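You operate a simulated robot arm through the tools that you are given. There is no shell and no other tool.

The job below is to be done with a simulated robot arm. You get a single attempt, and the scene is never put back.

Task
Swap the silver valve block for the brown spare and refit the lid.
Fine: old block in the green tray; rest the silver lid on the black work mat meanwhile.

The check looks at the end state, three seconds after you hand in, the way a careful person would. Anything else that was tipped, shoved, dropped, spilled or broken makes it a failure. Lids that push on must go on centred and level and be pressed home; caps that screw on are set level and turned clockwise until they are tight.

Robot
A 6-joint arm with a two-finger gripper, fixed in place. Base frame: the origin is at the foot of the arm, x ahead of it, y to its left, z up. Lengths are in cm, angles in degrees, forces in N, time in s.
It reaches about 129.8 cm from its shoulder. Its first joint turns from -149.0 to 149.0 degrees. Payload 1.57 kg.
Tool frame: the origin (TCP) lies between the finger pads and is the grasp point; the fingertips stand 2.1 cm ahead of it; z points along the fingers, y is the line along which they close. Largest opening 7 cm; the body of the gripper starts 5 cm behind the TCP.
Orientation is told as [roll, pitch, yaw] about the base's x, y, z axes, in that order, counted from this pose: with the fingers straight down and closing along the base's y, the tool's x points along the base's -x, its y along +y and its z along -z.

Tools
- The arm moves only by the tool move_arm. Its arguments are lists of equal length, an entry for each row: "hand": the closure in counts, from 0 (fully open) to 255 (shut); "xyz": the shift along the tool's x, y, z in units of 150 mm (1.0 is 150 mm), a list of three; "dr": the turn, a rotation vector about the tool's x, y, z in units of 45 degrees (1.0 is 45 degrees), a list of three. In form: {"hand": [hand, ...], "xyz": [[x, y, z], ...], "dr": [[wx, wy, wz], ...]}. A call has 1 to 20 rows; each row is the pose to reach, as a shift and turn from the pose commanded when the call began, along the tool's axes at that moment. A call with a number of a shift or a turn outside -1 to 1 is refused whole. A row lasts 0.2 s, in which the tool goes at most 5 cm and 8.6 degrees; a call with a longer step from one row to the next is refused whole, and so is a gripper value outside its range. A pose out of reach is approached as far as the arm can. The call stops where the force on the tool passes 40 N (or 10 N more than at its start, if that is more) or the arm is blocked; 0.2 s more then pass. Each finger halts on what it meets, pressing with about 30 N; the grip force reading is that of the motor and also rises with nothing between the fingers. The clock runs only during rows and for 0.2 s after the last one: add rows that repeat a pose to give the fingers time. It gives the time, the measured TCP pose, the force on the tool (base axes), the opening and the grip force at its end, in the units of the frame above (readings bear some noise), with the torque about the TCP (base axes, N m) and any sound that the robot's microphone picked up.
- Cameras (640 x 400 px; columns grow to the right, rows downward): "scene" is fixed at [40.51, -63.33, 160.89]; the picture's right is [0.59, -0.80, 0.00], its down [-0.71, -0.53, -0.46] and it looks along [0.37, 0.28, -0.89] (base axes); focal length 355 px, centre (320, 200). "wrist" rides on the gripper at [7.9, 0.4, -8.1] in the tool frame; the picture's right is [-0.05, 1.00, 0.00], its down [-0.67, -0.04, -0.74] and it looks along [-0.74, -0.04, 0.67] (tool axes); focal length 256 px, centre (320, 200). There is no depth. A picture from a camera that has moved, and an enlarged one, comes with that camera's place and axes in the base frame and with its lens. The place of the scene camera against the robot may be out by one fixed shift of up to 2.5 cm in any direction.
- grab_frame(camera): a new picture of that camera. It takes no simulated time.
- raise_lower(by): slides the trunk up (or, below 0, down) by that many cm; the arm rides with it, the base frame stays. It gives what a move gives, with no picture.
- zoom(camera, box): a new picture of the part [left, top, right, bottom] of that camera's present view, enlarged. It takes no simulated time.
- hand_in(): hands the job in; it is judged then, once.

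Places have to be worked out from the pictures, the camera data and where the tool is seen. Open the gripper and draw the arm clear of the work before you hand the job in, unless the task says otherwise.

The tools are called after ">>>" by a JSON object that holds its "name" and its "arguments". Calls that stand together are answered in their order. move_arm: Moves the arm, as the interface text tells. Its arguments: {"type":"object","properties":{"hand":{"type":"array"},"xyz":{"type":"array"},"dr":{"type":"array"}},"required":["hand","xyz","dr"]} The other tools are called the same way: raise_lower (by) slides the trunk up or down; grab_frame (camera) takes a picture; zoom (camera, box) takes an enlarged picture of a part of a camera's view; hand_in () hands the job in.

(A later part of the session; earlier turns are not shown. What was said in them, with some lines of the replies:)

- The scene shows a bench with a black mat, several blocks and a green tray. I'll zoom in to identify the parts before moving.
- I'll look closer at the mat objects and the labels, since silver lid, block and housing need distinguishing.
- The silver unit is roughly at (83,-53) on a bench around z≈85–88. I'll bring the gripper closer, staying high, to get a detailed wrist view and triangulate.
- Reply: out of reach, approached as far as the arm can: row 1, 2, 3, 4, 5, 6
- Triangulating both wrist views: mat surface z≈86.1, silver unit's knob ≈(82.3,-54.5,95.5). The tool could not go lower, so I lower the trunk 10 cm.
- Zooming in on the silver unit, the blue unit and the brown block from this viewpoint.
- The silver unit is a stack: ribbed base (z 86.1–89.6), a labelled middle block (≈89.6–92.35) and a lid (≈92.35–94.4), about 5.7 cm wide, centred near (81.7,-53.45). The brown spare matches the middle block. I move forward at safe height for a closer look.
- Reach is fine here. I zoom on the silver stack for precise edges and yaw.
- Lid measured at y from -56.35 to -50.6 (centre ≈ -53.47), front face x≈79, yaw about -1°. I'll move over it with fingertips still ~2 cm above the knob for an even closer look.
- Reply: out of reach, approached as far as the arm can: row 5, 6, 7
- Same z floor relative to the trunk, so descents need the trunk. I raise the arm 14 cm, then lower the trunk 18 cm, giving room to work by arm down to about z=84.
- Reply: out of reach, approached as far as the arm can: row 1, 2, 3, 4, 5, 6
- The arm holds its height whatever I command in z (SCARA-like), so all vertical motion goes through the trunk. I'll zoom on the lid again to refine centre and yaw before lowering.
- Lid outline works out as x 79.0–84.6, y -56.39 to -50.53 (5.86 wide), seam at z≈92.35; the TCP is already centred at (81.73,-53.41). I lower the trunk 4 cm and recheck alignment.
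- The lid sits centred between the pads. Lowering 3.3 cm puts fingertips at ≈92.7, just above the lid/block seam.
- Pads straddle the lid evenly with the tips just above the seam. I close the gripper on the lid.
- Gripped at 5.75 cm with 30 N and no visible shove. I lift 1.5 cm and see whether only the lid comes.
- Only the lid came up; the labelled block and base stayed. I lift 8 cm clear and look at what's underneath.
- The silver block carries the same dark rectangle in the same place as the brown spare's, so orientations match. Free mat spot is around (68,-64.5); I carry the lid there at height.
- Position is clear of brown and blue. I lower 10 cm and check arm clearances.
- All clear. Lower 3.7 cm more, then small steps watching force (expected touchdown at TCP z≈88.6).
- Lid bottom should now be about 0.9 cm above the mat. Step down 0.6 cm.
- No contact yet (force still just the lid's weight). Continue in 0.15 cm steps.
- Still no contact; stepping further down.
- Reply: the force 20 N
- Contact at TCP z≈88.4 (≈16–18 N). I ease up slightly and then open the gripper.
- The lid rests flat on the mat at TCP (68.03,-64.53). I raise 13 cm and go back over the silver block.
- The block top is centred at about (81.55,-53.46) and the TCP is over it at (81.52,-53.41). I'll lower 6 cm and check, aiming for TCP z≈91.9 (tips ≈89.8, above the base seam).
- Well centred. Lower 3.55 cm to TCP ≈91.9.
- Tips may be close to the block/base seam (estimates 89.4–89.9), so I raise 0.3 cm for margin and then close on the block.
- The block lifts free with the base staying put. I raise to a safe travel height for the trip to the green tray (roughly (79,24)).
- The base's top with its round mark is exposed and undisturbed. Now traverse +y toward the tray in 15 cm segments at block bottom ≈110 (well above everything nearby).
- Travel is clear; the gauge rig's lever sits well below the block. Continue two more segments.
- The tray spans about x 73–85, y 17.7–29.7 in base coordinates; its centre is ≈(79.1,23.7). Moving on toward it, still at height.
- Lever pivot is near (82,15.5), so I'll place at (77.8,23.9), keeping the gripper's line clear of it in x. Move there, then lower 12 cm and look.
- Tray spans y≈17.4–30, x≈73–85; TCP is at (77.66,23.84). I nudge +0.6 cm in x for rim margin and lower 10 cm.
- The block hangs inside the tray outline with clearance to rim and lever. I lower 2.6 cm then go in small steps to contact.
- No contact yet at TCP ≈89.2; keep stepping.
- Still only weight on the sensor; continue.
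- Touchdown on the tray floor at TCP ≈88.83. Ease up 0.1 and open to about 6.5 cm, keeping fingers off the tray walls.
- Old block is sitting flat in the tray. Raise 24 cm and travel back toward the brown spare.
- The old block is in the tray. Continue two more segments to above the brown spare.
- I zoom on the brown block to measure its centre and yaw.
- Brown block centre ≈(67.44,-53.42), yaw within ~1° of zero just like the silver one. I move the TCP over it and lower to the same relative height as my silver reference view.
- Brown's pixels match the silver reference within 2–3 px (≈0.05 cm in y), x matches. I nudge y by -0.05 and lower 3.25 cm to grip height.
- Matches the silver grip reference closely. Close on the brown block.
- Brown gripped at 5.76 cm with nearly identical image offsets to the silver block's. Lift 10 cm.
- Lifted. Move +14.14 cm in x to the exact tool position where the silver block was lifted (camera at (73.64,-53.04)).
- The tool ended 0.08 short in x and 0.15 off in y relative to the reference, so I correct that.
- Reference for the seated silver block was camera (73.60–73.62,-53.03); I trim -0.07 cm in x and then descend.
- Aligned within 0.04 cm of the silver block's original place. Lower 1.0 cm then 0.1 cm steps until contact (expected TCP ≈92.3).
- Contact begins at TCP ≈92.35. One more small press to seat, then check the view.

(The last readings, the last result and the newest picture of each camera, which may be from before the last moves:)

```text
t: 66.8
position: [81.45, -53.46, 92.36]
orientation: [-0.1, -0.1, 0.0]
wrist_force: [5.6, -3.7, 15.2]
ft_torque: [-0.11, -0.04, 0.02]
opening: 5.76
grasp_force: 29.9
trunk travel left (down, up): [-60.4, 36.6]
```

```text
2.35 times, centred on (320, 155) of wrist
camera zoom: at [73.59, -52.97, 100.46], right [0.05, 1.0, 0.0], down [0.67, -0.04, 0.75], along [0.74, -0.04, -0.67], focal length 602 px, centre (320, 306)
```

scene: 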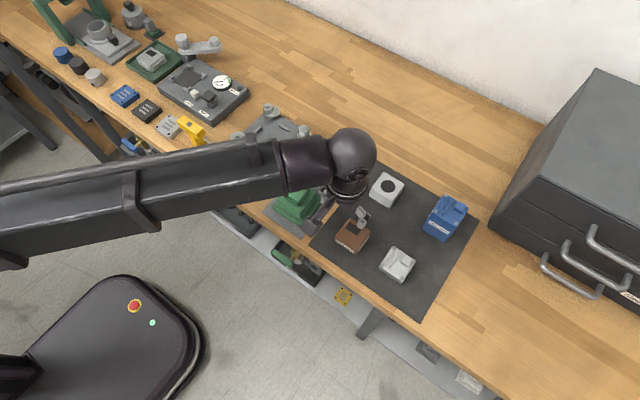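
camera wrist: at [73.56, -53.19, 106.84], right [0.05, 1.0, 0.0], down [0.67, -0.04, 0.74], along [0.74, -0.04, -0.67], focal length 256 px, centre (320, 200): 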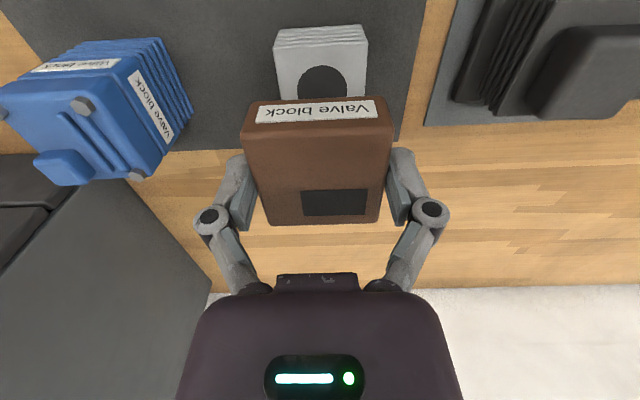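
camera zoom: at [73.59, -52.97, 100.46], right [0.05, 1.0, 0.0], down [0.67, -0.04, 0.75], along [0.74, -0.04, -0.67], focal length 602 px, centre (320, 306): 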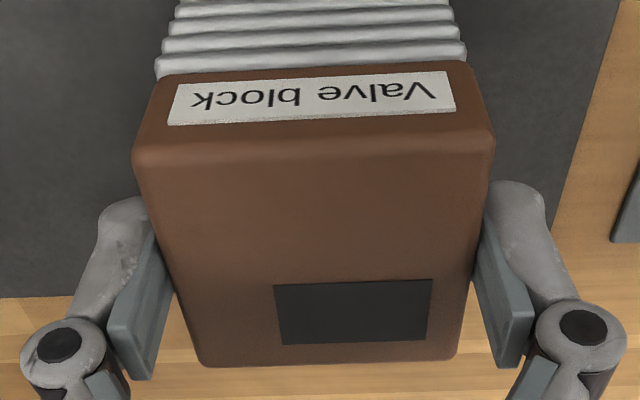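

Seated squarely, matching the silver reference view. Ease the load and open the gripper.

>>> {"name": "raise_lower", "arguments": {"by": 0.1}}

>>> {"name": "move_arm", "arguments": {"hand": [120, 60, 0, 0, 0], "xyz": [[0, 0, 0], [0, 0, 0], [0, 0, 0], [0, 0, 0], [0, 0, 0]], "dr": [[0, 0, 0], [0, 0, 0], [0, 0, 0], [0, 0, 0], [0, 0, 0]]}}

>>> {"name": "zoom", "arguments": {"camera": "wrist", "box": [220, 70, 420, 240]}}

>>> {"name": "raise_lower", "arguments": {"by": 10}}

>>> {"name": "zoom", "arguments": {"camera": "wrist", "box": [255, 0, 385, 145]}}

>>> {"name": "zoom", "arguments": {"camera": "scene", "box": [340, 130, 440, 220]}}

```text
t: 67.3
position: [81.41, -53.47, 92.43]
orientation: [0.1, 0.1, -0.1]
wrist_force: [1.4, -1.3, 4.9]
ft_torque: [-0.16, -0.1, 0.04]
opening: 5.76
grasp_force: 30.2
trunk travel left (down, up): [-60.5, 36.5]
```

```text
t: 68.5
position: [81.61, -53.49, 92.3]
orientation: [-0.1, 0.0, 0.1]
wrist_force: [0.4, 0.8, 0.0]
ft_torque: [0.01, 0.0, -0.03]
opening: 6.98
grasp_force: 0.0
trunk travel left (down, up): [-60.5, 36.5]
```

```text
2.35 times, centred on (320, 155) of wrist
camera zoom: at [73.63, -53.0, 100.46], right [0.05, 1.0, 0.0], down [0.67, -0.04, 0.74], along [0.74, -0.04, -0.67], focal length 602 px, centre (320, 306)
```

zoom: 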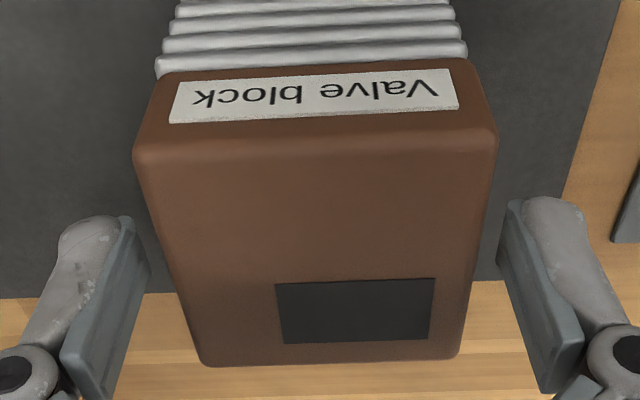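

```text
t: 69.8
position: [81.56, -53.59, 102.43]
orientation: [0.0, 0.1, 0.0]
wrist_force: [1.0, 0.2, 0.2]
ft_torque: [0.01, 0.01, 0.0]
opening: 6.98
grasp_force: 0.1
trunk travel left (down, up): [-70.5, 26.5]
```

```text
2.76 times, centred on (320, 72) of wrist
camera zoom: at [73.64, -53.0, 110.45], right [0.05, 1.0, 0.0], down [0.67, -0.04, 0.74], along [0.74, -0.04, -0.67], focal length 706 px, centre (320, 552)
```

zoom: 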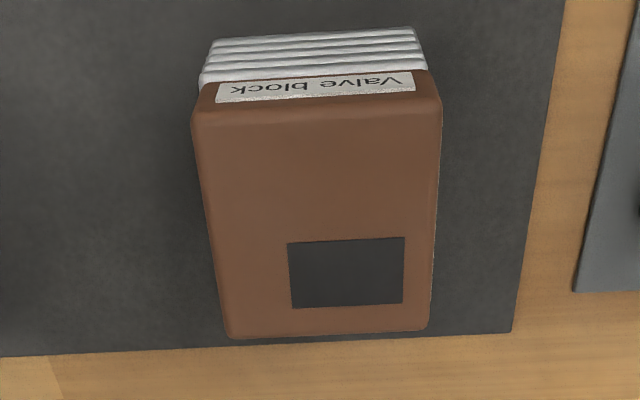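

```text
4.44 times, centred on (390, 175) of scene
camera zoom: at [40.51, -63.33, 160.89], right [0.59, -0.8, 0.0], down [-0.71, -0.53, -0.46], along [0.37, 0.28, -0.89], focal length 1576 px, centre (9, 311)
```

zoom: 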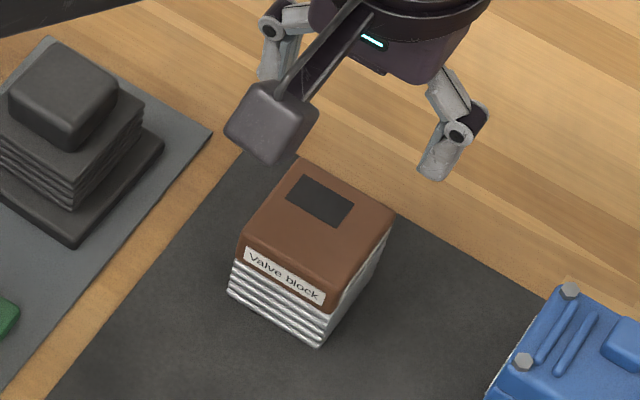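

Brown sits on the base within about 1 mm of where the silver block was, same orientation. Now back to the lid: move to the tool position where I released it (camera (60.13,-64.13)).

>>> {"name": "move_arm", "arguments": {"hand": [0, 0, 0, 0, 0, 0, 0], "xyz": [[0.15, -0.124, 0], [0.35, -0.288, 0], [0.55, -0.453, 0], [0.75, -0.618, 0], [0.88, -0.725, 0], [0.9007, -0.742, 0], [0.9007, -0.742, 0]], "dr": [[0, 0, 0], [0, 0, 0], [0, 0, 0], [0, 0, 0], [0, 0, 0], [0, 0, 0], [0, 0, 0]]}}

>>> {"name": "grab_frame", "arguments": {"camera": "wrist"}}

```text
t: 71.4
position: [68.03, -64.41, 102.33]
orientation: [0.0, -0.1, 0.0]
wrist_force: [0.9, 0.3, 0.2]
ft_torque: [0.0, 0.03, 0.0]
opening: 6.99
grasp_force: 0.0
trunk travel left (down, up): [-70.5, 26.5]
```

```text
taken
camera wrist: at [60.09, -64.01, 110.46], right [0.05, 1.0, 0.0], down [0.67, -0.04, 0.74], along [0.74, -0.04, -0.67], focal length 256 px, centre (320, 200)
```

wrist: 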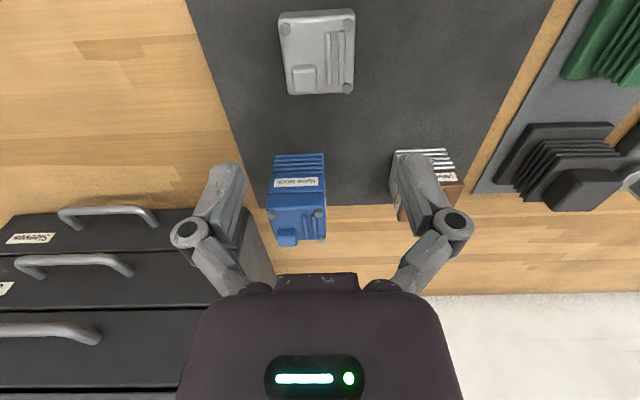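

Off by 0.12 cm in y; I correct this and lower 11 cm to check alignment over the lid.

>>> {"name": "move_arm", "arguments": {"hand": [0, 0, 0], "xyz": [[-0.0027, -0.008, 0], [-0.0027, -0.008, 0], [-0.0027, -0.008, 0]], "dr": [[0, 0, 0], [0, 0, 0], [0, 0, 0]]}}

>>> {"name": "raise_lower", "arguments": {"by": -11}}

>>> {"name": "grab_frame", "arguments": {"camera": "wrist"}}

```text
t: 72.2
position: [68.02, -64.69, 102.31]
orientation: [0.0, 0.0, 0.0]
wrist_force: [-0.1, 0.5, -0.2]
ft_torque: [-0.01, 0.06, -0.01]
opening: 7.0
grasp_force: 0.1
trunk travel left (down, up): [-70.5, 26.5]
```

```text
t: 73.6
position: [67.99, -64.59, 91.39]
orientation: [0.0, 0.1, 0.0]
wrist_force: [-0.6, -0.6, 0.4]
ft_torque: [-0.01, 0.01, -0.03]
opening: 6.98
grasp_force: 0.1
trunk travel left (down, up): [-59.5, 37.5]
```

```text
taken
camera wrist: at [60.12, -64.15, 99.47], right [0.05, 1.0, 0.0], down [0.67, -0.04, 0.74], along [0.74, -0.04, -0.67], focal length 256 px, centre (320, 200)
```

wrist: 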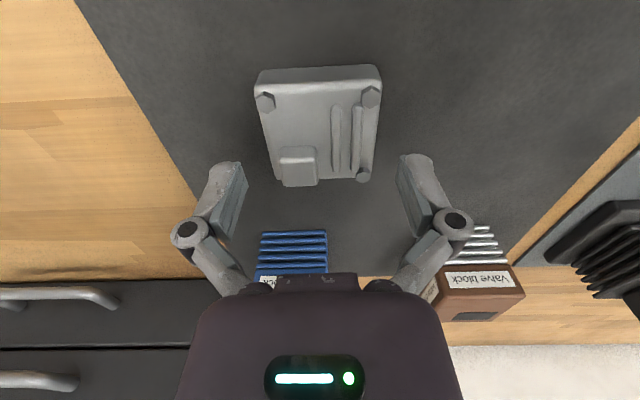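

Centred over the lid. Lower 2.9 cm to the release height and compare with the release view.

>>> {"name": "raise_lower", "arguments": {"by": -2.9}}

>>> {"name": "zoom", "arguments": {"camera": "wrist", "box": [220, 70, 420, 240]}}

```text
t: 74.4
position: [67.96, -64.62, 88.48]
orientation: [0.0, -0.1, 0.0]
wrist_force: [0.3, -0.2, 0.4]
ft_torque: [-0.04, -0.01, 0.01]
opening: 6.99
grasp_force: 0.0
trunk travel left (down, up): [-56.6, 40.4]
```

```text
2.35 times, centred on (320, 155) of wrist
camera zoom: at [60.12, -64.15, 96.57], right [0.05, 1.0, 0.0], down [0.67, -0.04, 0.74], along [0.74, -0.04, -0.67], focal length 602 px, centre (320, 306)
```

zoom: 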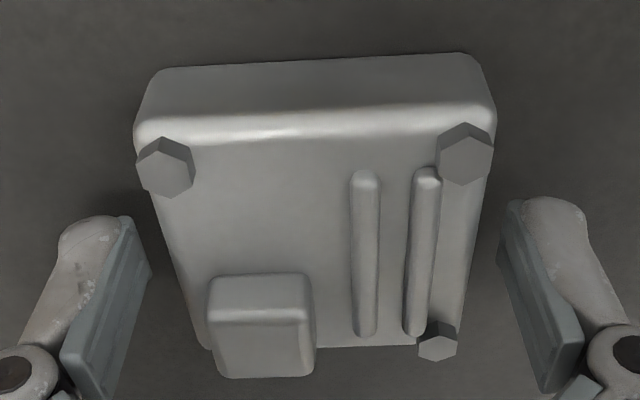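

The view is identical to the release view. Close on the lid, lift 14 cm.

>>> {"name": "move_arm", "arguments": {"hand": [40, 80, 255, 255, 255], "xyz": [[0, 0, 0], [0, 0, 0], [0, 0, 0], [0, 0, 0], [0, 0, 0]], "dr": [[0, 0, 0], [0, 0, 0], [0, 0, 0], [0, 0, 0], [0, 0, 0]]}}

>>> {"name": "zoom", "arguments": {"camera": "wrist", "box": [220, 70, 420, 240]}}

>>> {"name": "raise_lower", "arguments": {"by": 14}}

>>> {"name": "grab_frame", "arguments": {"camera": "wrist"}}

```text
t: 75.6
position: [67.93, -64.61, 88.43]
orientation: [0.0, -0.1, 0.0]
wrist_force: [1.7, 0.5, 3.6]
ft_torque: [0.08, 0.03, -0.01]
opening: 5.74
grasp_force: 29.8
trunk travel left (down, up): [-56.6, 40.4]
```

```text
2.35 times, centred on (320, 155) of wrist
camera zoom: at [60.12, -64.14, 96.59], right [0.05, 1.0, 0.0], down [0.67, -0.04, 0.75], along [0.74, -0.04, -0.67], focal length 602 px, centre (320, 306)
```

zoom: 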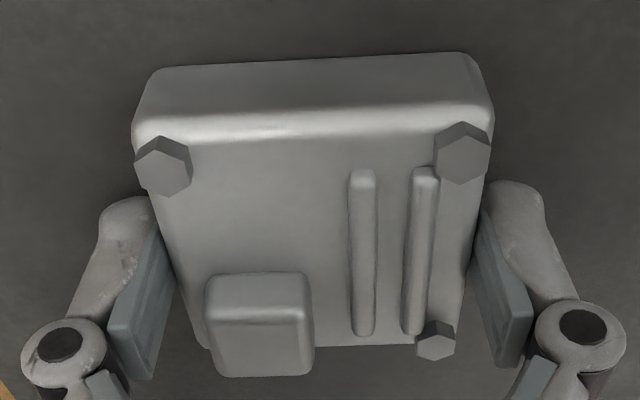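

```text
t: 77.2
position: [67.94, -64.6, 102.43]
orientation: [-0.1, 0.0, 0.0]
wrist_force: [0.0, 0.4, -1.8]
ft_torque: [-0.01, 0.0, 0.01]
opening: 5.74
grasp_force: 30.1
trunk travel left (down, up): [-70.6, 26.4]
```

```text
taken
camera wrist: at [60.14, -64.17, 110.54], right [0.05, 1.0, 0.0], down [0.67, -0.04, 0.74], along [0.74, -0.04, -0.67], focal length 256 px, centre (320, 200)
```

wrist: 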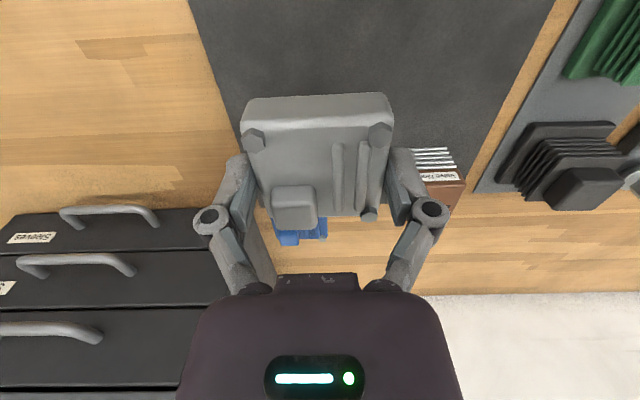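

The lid is held exactly as before. Carry it back to its original tool position over the stack (camera ≈(73.86,-52.97)).

>>> {"name": "move_arm", "arguments": {"hand": [255, 255, 255, 255, 255, 255, 255, 255], "xyz": [[-0.15, 0.122, 0], [-0.35, 0.286, 0], [-0.55, 0.449, 0], [-0.75, 0.612, 0], [-0.88, 0.718, 0], [-0.9147, 0.7467, 0], [-0.9147, 0.7467, 0], [-0.9147, 0.7467, 0]], "dr": [[0, 0, 0], [0, 0, 0], [0, 0, 0], [0, 0, 0], [0, 0, 0], [0, 0, 0], [0, 0, 0], [0, 0, 0]]}}

>>> {"name": "zoom", "arguments": {"camera": "wrist", "box": [220, 0, 420, 170]}}

```text
t: 79.0
position: [81.71, -53.4, 102.47]
orientation: [0.0, -0.1, 0.0]
wrist_force: [-1.1, 0.3, -2.0]
ft_torque: [0.02, -0.04, -0.03]
opening: 5.75
grasp_force: 30.1
trunk travel left (down, up): [-70.6, 26.4]
```

```text
2.35 times, centred on (320, 85) of wrist
camera zoom: at [73.93, -53.02, 110.55], right [0.05, 1.0, 0.0], down [0.67, -0.04, 0.74], along [0.74, -0.04, -0.67], focal length 602 px, centre (320, 471)
```

zoom: 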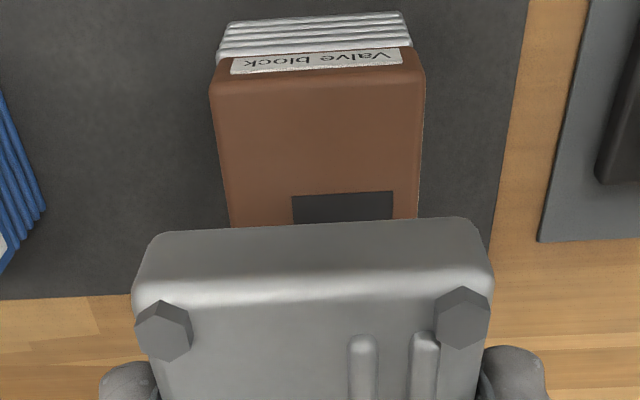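

Small trim of -0.07 in x and +0.05 in y, then lower 6.6 cm to just above the block.

>>> {"name": "move_arm", "arguments": {"hand": [255, 255, 255], "xyz": [[0.0047, 0.003, 0], [0.0047, 0.003, 0], [0.0047, 0.003, 0]], "dr": [[0, 0, 0], [0, 0, 0], [0, 0, 0]]}}

>>> {"name": "raise_lower", "arguments": {"by": -6.6}}

>>> {"name": "zoom", "arguments": {"camera": "wrist", "box": [220, 20, 420, 190]}}

>>> {"name": "zoom", "arguments": {"camera": "scene", "box": [340, 130, 440, 220]}}

```text
t: 79.8
position: [81.64, -53.33, 102.46]
orientation: [0.0, 0.1, -0.1]
wrist_force: [-0.5, 0.3, -2.0]
ft_torque: [0.02, -0.01, -0.02]
opening: 5.77
grasp_force: 30.3
trunk travel left (down, up): [-70.6, 26.4]
```

```text
t: 80.9
position: [81.81, -53.41, 95.89]
orientation: [0.0, 0.1, 0.0]
wrist_force: [-0.9, 0.4, -1.5]
ft_torque: [-0.01, -0.03, 0.01]
opening: 5.76
grasp_force: 29.9
trunk travel left (down, up): [-64.0, 33.0]
```

```text
2.35 times, centred on (320, 105) of wrist
camera zoom: at [73.82, -52.96, 103.96], right [0.05, 1.0, 0.0], down [0.67, -0.04, 0.74], along [0.74, -0.04, -0.67], focal length 602 px, centre (320, 424)
```

zoom: 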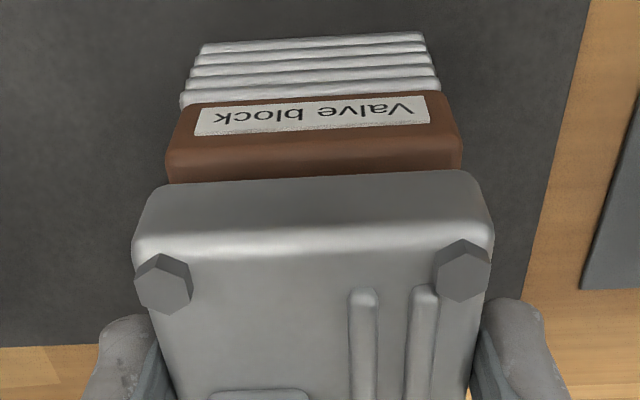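

```text
4.44 times, centred on (390, 175) of scene
camera zoom: at [40.51, -63.33, 160.89], right [0.59, -0.8, 0.0], down [-0.71, -0.53, -0.46], along [0.37, 0.28, -0.89], focal length 1576 px, centre (9, 311)
```

zoom: 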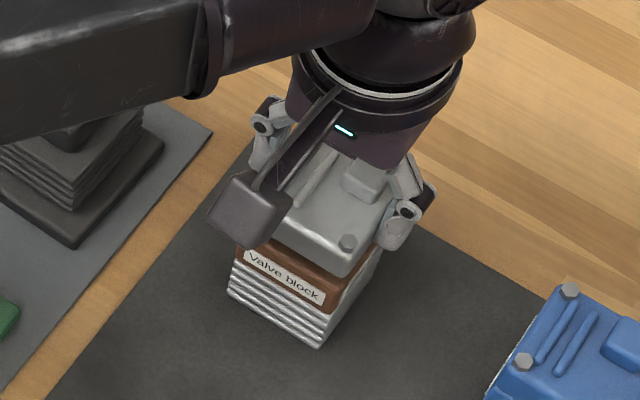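

Lid is aligned directly above. Lower 0.85 cm, then 0.1 cm steps until contact.

>>> {"name": "raise_lower", "arguments": {"by": -0.8}}

>>> {"name": "raise_lower", "arguments": {"by": -0.12}}

>>> {"name": "raise_lower", "arguments": {"by": -0.1}}

```text
t: 81.5
position: [81.67, -53.53, 95.01]
orientation: [-0.1, -0.1, 0.0]
wrist_force: [0.4, 0.4, -0.6]
ft_torque: [0.0, 0.01, 0.0]
opening: 5.71
grasp_force: 30.0
trunk travel left (down, up): [-63.2, 33.8]
```

```text
t: 82.0
position: [81.79, -53.42, 94.85]
orientation: [0.0, 0.0, 0.0]
wrist_force: [-0.3, 0.7, -1.5]
ft_torque: [0.03, -0.02, 0.05]
opening: 5.73
grasp_force: 30.0
trunk travel left (down, up): [-63.1, 33.9]
```

```text
t: 82.5
position: [81.69, -53.41, 94.94]
orientation: [0.0, 0.1, 0.0]
wrist_force: [-0.8, -0.3, -2.1]
ft_torque: [-0.01, -0.01, 0.02]
opening: 5.75
grasp_force: 30.1
trunk travel left (down, up): [-63.0, 34.0]
```

Still hanging free at TCP ≈94.85; two more small steps.

>>> {"name": "raise_lower", "arguments": {"by": -0.1}}

>>> {"name": "raise_lower", "arguments": {"by": -0.1}}

```text
t: 83.0
position: [81.76, -53.49, 94.78]
orientation: [0.0, 0.0, 0.0]
wrist_force: [1.8, -1.4, 4.7]
ft_torque: [-0.06, -0.01, 0.01]
opening: 5.75
grasp_force: 29.7
trunk travel left (down, up): [-62.9, 34.1]
```

```text
t: 83.5
position: [81.65, -53.46, 94.71]
orientation: [-0.2, -0.1, 0.0]
wrist_force: [5.4, -3.9, 16.9]
ft_torque: [-0.04, -0.1, 0.01]
opening: 5.76
grasp_force: 30.2
trunk travel left (down, up): [-62.8, 34.2]
```

Contact occurs at the exact trunk height where the lid originally sat, so it's seated. One slightly firmer press to be sure it's home, then look.

>>> {"name": "raise_lower", "arguments": {"by": -0.08}}

>>> {"name": "zoom", "arguments": {"camera": "wrist", "box": [220, 50, 420, 220]}}

>>> {"name": "zoom", "arguments": {"camera": "scene", "box": [340, 130, 440, 220]}}

```text
t: 84.0
position: [81.69, -53.38, 94.73]
orientation: [0.0, -0.1, 0.0]
wrist_force: [4.9, -4.0, 17.4]
ft_torque: [-0.13, -0.1, 0.02]
opening: 5.77
grasp_force: 30.2
trunk travel left (down, up): [-62.7, 34.3]
```

```text
2.35 times, centred on (320, 135) of wrist
camera zoom: at [73.73, -52.91, 102.78], right [0.05, 1.0, 0.0], down [0.67, -0.04, 0.75], along [0.74, -0.04, -0.67], focal length 602 px, centre (320, 353)
```

zoom: 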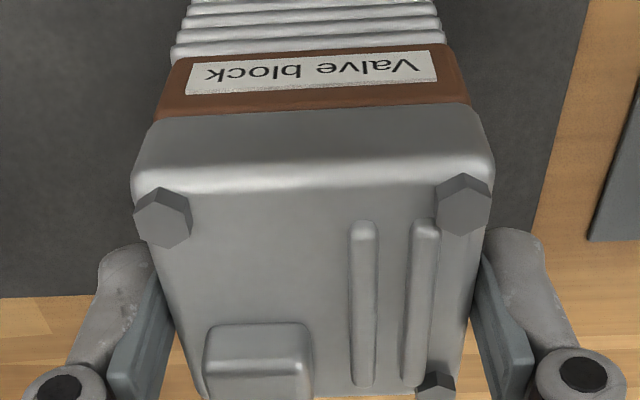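

```text
4.44 times, centred on (390, 175) of scene
camera zoom: at [40.51, -63.33, 160.89], right [0.59, -0.8, 0.0], down [-0.71, -0.53, -0.46], along [0.37, 0.28, -0.89], focal length 1576 px, centre (9, 311)
```

zoom: 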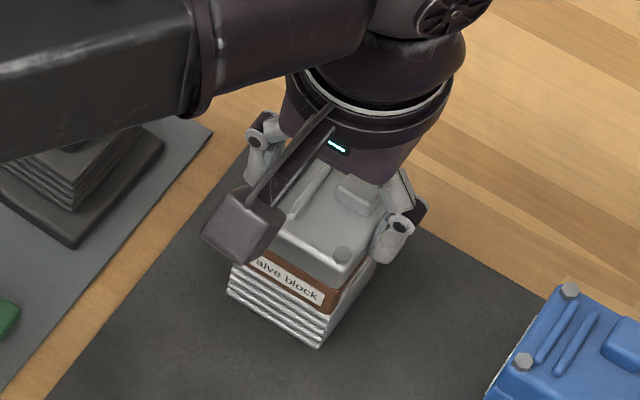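

Pressed until the pads began to slip (~17 N); lid looks flush on the brown block. Ease off, open, raise and inspect.

>>> {"name": "raise_lower", "arguments": {"by": 0.18}}

>>> {"name": "move_arm", "arguments": {"hand": [120, 60, 0, 0, 0], "xyz": [[0, 0, 0], [0, 0, 0], [0, 0, 0], [0, 0, 0], [0, 0, 0]], "dr": [[0, 0, 0], [0, 0, 0], [0, 0, 0], [0, 0, 0], [0, 0, 0]]}}

>>> {"name": "zoom", "arguments": {"camera": "wrist", "box": [220, 60, 420, 240]}}

>>> {"name": "raise_lower", "arguments": {"by": 9}}

>>> {"name": "zoom", "arguments": {"camera": "wrist", "box": [255, 0, 385, 145]}}

>>> {"name": "zoom", "arguments": {"camera": "scene", "box": [340, 130, 440, 220]}}

```text
t: 84.5
position: [81.7, -53.37, 94.69]
orientation: [0.0, 0.1, 0.0]
wrist_force: [1.1, 0.5, -0.6]
ft_torque: [0.0, -0.03, -0.03]
opening: 5.74
grasp_force: 30.5
trunk travel left (down, up): [-62.9, 34.1]
```

```text
t: 85.7
position: [81.76, -53.44, 94.74]
orientation: [0.0, -0.1, 0.1]
wrist_force: [-0.9, -0.1, -0.8]
ft_torque: [-0.02, 0.02, 0.0]
opening: 7.0
grasp_force: 0.1
trunk travel left (down, up): [-62.9, 34.1]
```

```text
2.22 times, centred on (320, 150) of wrist
camera zoom: at [73.82, -52.96, 102.84], right [0.05, 1.0, 0.0], down [0.67, -0.04, 0.74], along [0.74, -0.04, -0.67], focal length 569 px, centre (320, 311)
```

zoom: 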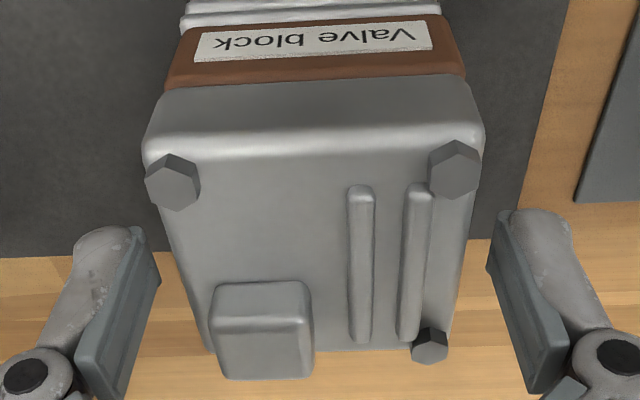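

```text
t: 87.0
position: [81.73, -53.4, 103.75]
orientation: [-0.1, 0.0, 0.0]
wrist_force: [-0.5, -0.6, -0.7]
ft_torque: [0.01, 0.04, 0.01]
opening: 7.02
grasp_force: 0.0
trunk travel left (down, up): [-71.9, 25.1]
```

```text
2.76 times, centred on (320, 72) of wrist
camera zoom: at [73.82, -52.96, 111.83], right [0.05, 1.0, 0.0], down [0.67, -0.04, 0.74], along [0.74, -0.04, -0.67], focal length 706 px, centre (320, 552)
```

zoom: 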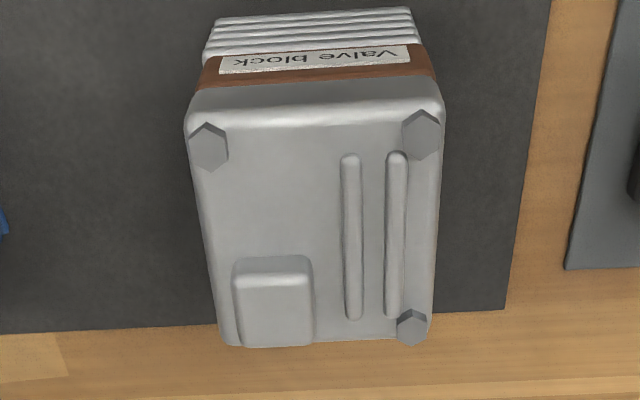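

```text
4.44 times, centred on (390, 175) of scene
camera zoom: at [40.51, -63.33, 160.89], right [0.59, -0.8, 0.0], down [-0.71, -0.53, -0.46], along [0.37, 0.28, -0.89], focal length 1576 px, centre (9, 311)
```

zoom: 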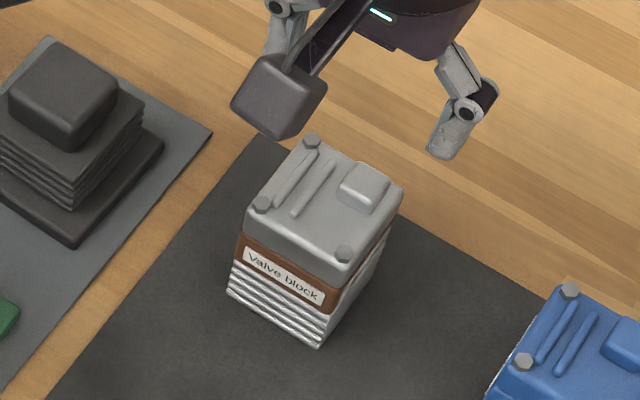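

The lid is within a few tenths of a millimetre of centred on the brown block, at its original seated height. I back away and check seam and level from the front.

>>> {"name": "move_arm", "arguments": {"hand": [0, 0, 0, 0, 0], "xyz": [[0.2, 0, 0], [0.45, 0, 0], [0.7, 0, 0], [0.9, 0, 0], [0.9, 0, 0]], "dr": [[0, 0, 0], [0, 0, 0], [0, 0, 0], [0, 0, 0], [0, 0, 0]]}}

>>> {"name": "zoom", "arguments": {"camera": "wrist", "box": [275, 135, 375, 250]}}

>>> {"name": "grab_frame", "arguments": {"camera": "scene"}}

```text
t: 88.2
position: [68.12, -53.23, 103.71]
orientation: [-0.1, 0.0, -0.1]
wrist_force: [0.2, 0.3, -0.3]
ft_torque: [-0.01, -0.02, 0.0]
opening: 7.0
grasp_force: 0.1
trunk travel left (down, up): [-71.9, 25.1]
```

```text
3.48 times, centred on (325, 192) of wrist
camera zoom: at [60.31, -52.77, 111.83], right [0.05, 1.0, 0.0], down [0.67, -0.04, 0.74], along [0.74, -0.04, -0.67], focal length 890 px, centre (303, 226)
```

zoom: 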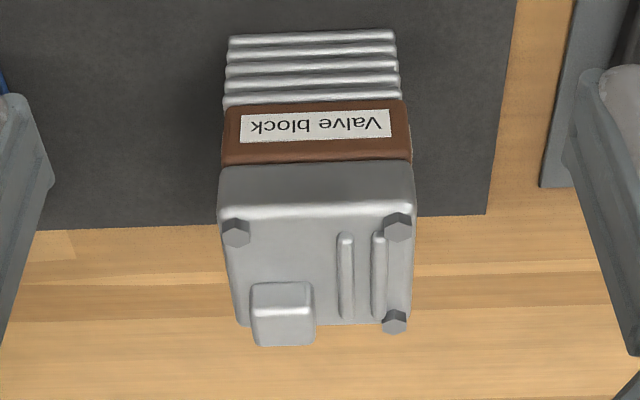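

```text
taken
```

scene: 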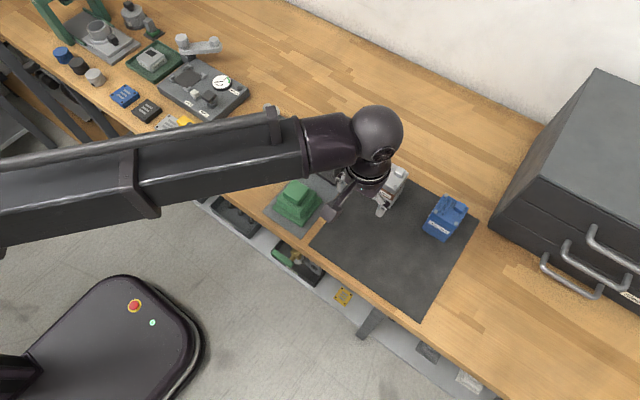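

The stack is level with tight seams: base, brown block, silver lid. I raise the trunk and retract the arm toward its starting position.

>>> {"name": "raise_lower", "arguments": {"by": 8}}

>>> {"name": "move_arm", "arguments": {"hand": [0, 0, 0, 0, 0], "xyz": [[0.22, 0.08, 0], [0.48, 0.18, 0], [0.74, 0.28, 0], [0.95, 0.38, 0], [1.0, 0.4, 0]], "dr": [[0, 0, 0], [0, 0, 0], [0, 0, 0], [0, 0, 0], [0, 0, 0]]}}

>>> {"name": "move_arm", "arguments": {"hand": [0, 0, 0, 0, 0], "xyz": [[0.2, 0.08, 0], [0.4, 0.2, 0], [0.6, 0.3, 0], [0.7, 0.4, 0], [0.7, 0.4, 0]], "dr": [[0, 0, 0], [0, 0, 0], [0, 0, 0], [0, 0, 0], [0, 0, 0]]}}

>>> {"name": "grab_frame", "arguments": {"camera": "scene"}}

>>> {"name": "zoom", "arguments": {"camera": "scene", "box": [300, 140, 500, 265]}}

>>> {"name": "zoom", "arguments": {"camera": "scene", "box": [60, 0, 260, 125]}}

>>> {"name": "zoom", "arguments": {"camera": "scene", "box": [360, 155, 420, 210]}}

```text
t: 89.4
position: [68.09, -53.28, 111.71]
orientation: [0.0, 0.0, 0.0]
wrist_force: [0.4, -0.2, 1.1]
ft_torque: [0.04, 0.03, -0.04]
opening: 7.02
grasp_force: 0.0
trunk travel left (down, up): [-79.9, 17.1]
```

```text
t: 90.6
position: [53.07, -47.21, 111.69]
orientation: [-0.1, 0.1, 0.0]
wrist_force: [-0.2, -0.5, 0.8]
ft_torque: [0.03, -0.04, 0.0]
opening: 7.01
grasp_force: 0.0
trunk travel left (down, up): [-79.9, 17.1]
```

```text
t: 91.8
position: [42.54, -41.28, 111.7]
orientation: [0.0, 0.0, 0.1]
wrist_force: [0.0, -0.3, 1.7]
ft_torque: [0.04, 0.03, 0.0]
opening: 6.98
grasp_force: 0.0
trunk travel left (down, up): [-79.9, 17.1]
```

```text
taken
```

scene: 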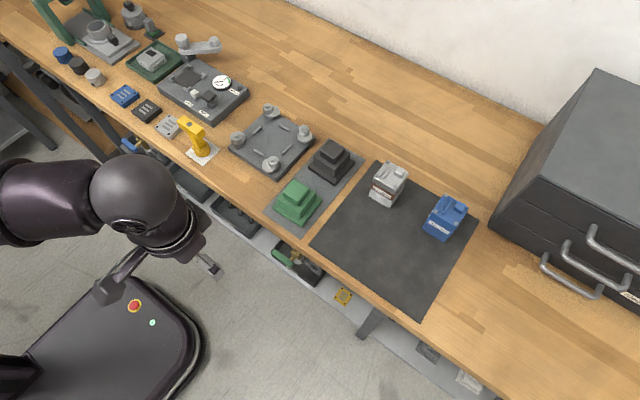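

```text
3.20 times, centred on (400, 202) of scene
camera zoom: at [40.51, -63.33, 160.89], right [0.59, -0.8, 0.0], down [-0.71, -0.53, -0.46], along [0.37, 0.28, -0.89], focal length 1135 px, centre (64, 192)
```

zoom: 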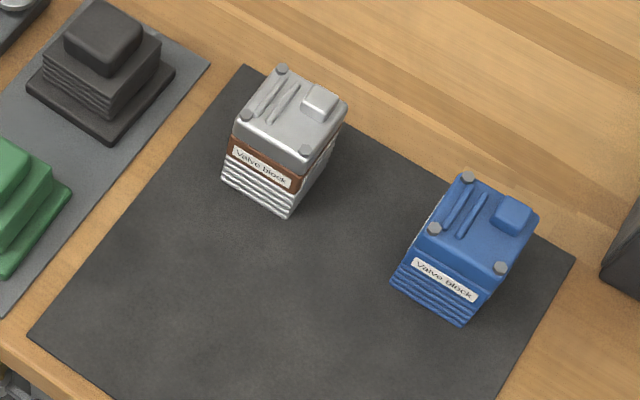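

```text
3.20 times, centred on (160, 62) of scene
camera zoom: at [40.51, -63.33, 160.89], right [0.59, -0.8, 0.0], down [-0.71, -0.53, -0.46], along [0.37, 0.28, -0.89], focal length 1135 px, centre (832, 640)
```

zoom: 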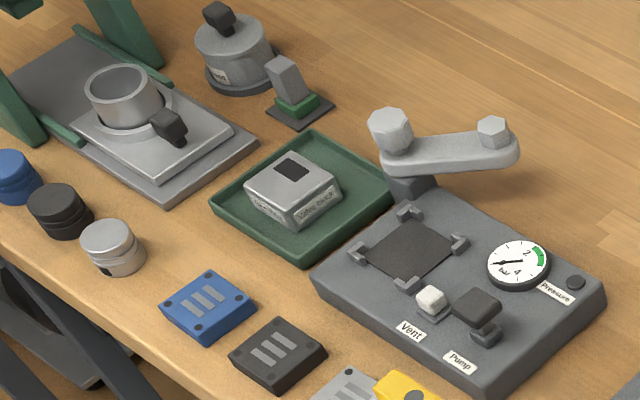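

```text
7.27 times, centred on (390, 182) of scene
camera zoom: at [40.51, -63.33, 160.89], right [0.59, -0.8, 0.0], down [-0.71, -0.53, -0.46], along [0.37, 0.28, -0.89], focal length 2580 px, centre (-189, 327)
```

zoom: 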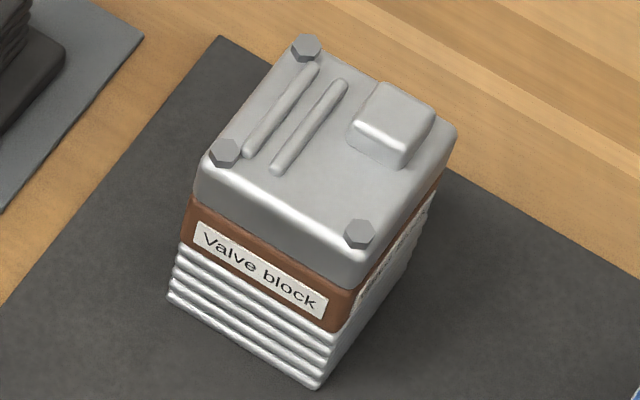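

The final views show the old block in the green tray and the brown spare on the base with the silver lid seated level. Those positions match the original stack to within about 1 mm. Everything else is untouched, the gripper is open and the arm is clear, so I'm handing in.

>>> {"name": "hand_in", "arguments": {}}

```text
The job is handed in.
```

I swapped the silver valve block for the brown spare and refitted the silver lid. I've handed the job in, but I haven't seen the check's result.

- **Old block:** it is lying flat in the green tray, clear of the rim.
- **Brown spare:** it is on the ribbed base, facing the same way as the old block. It sits about 1 mm off the old block's position.
- **Lid:** it rested on the black mat during the swap. It is now centred on the spare, level, and at its original height. I pressed it down with about 17 N, at which point the finger pads started to slip. I did not press it again from above.
- **Everything else:** the final pictures show nothing else moved or tipped. The gripper is open and the arm is back near its starting position.
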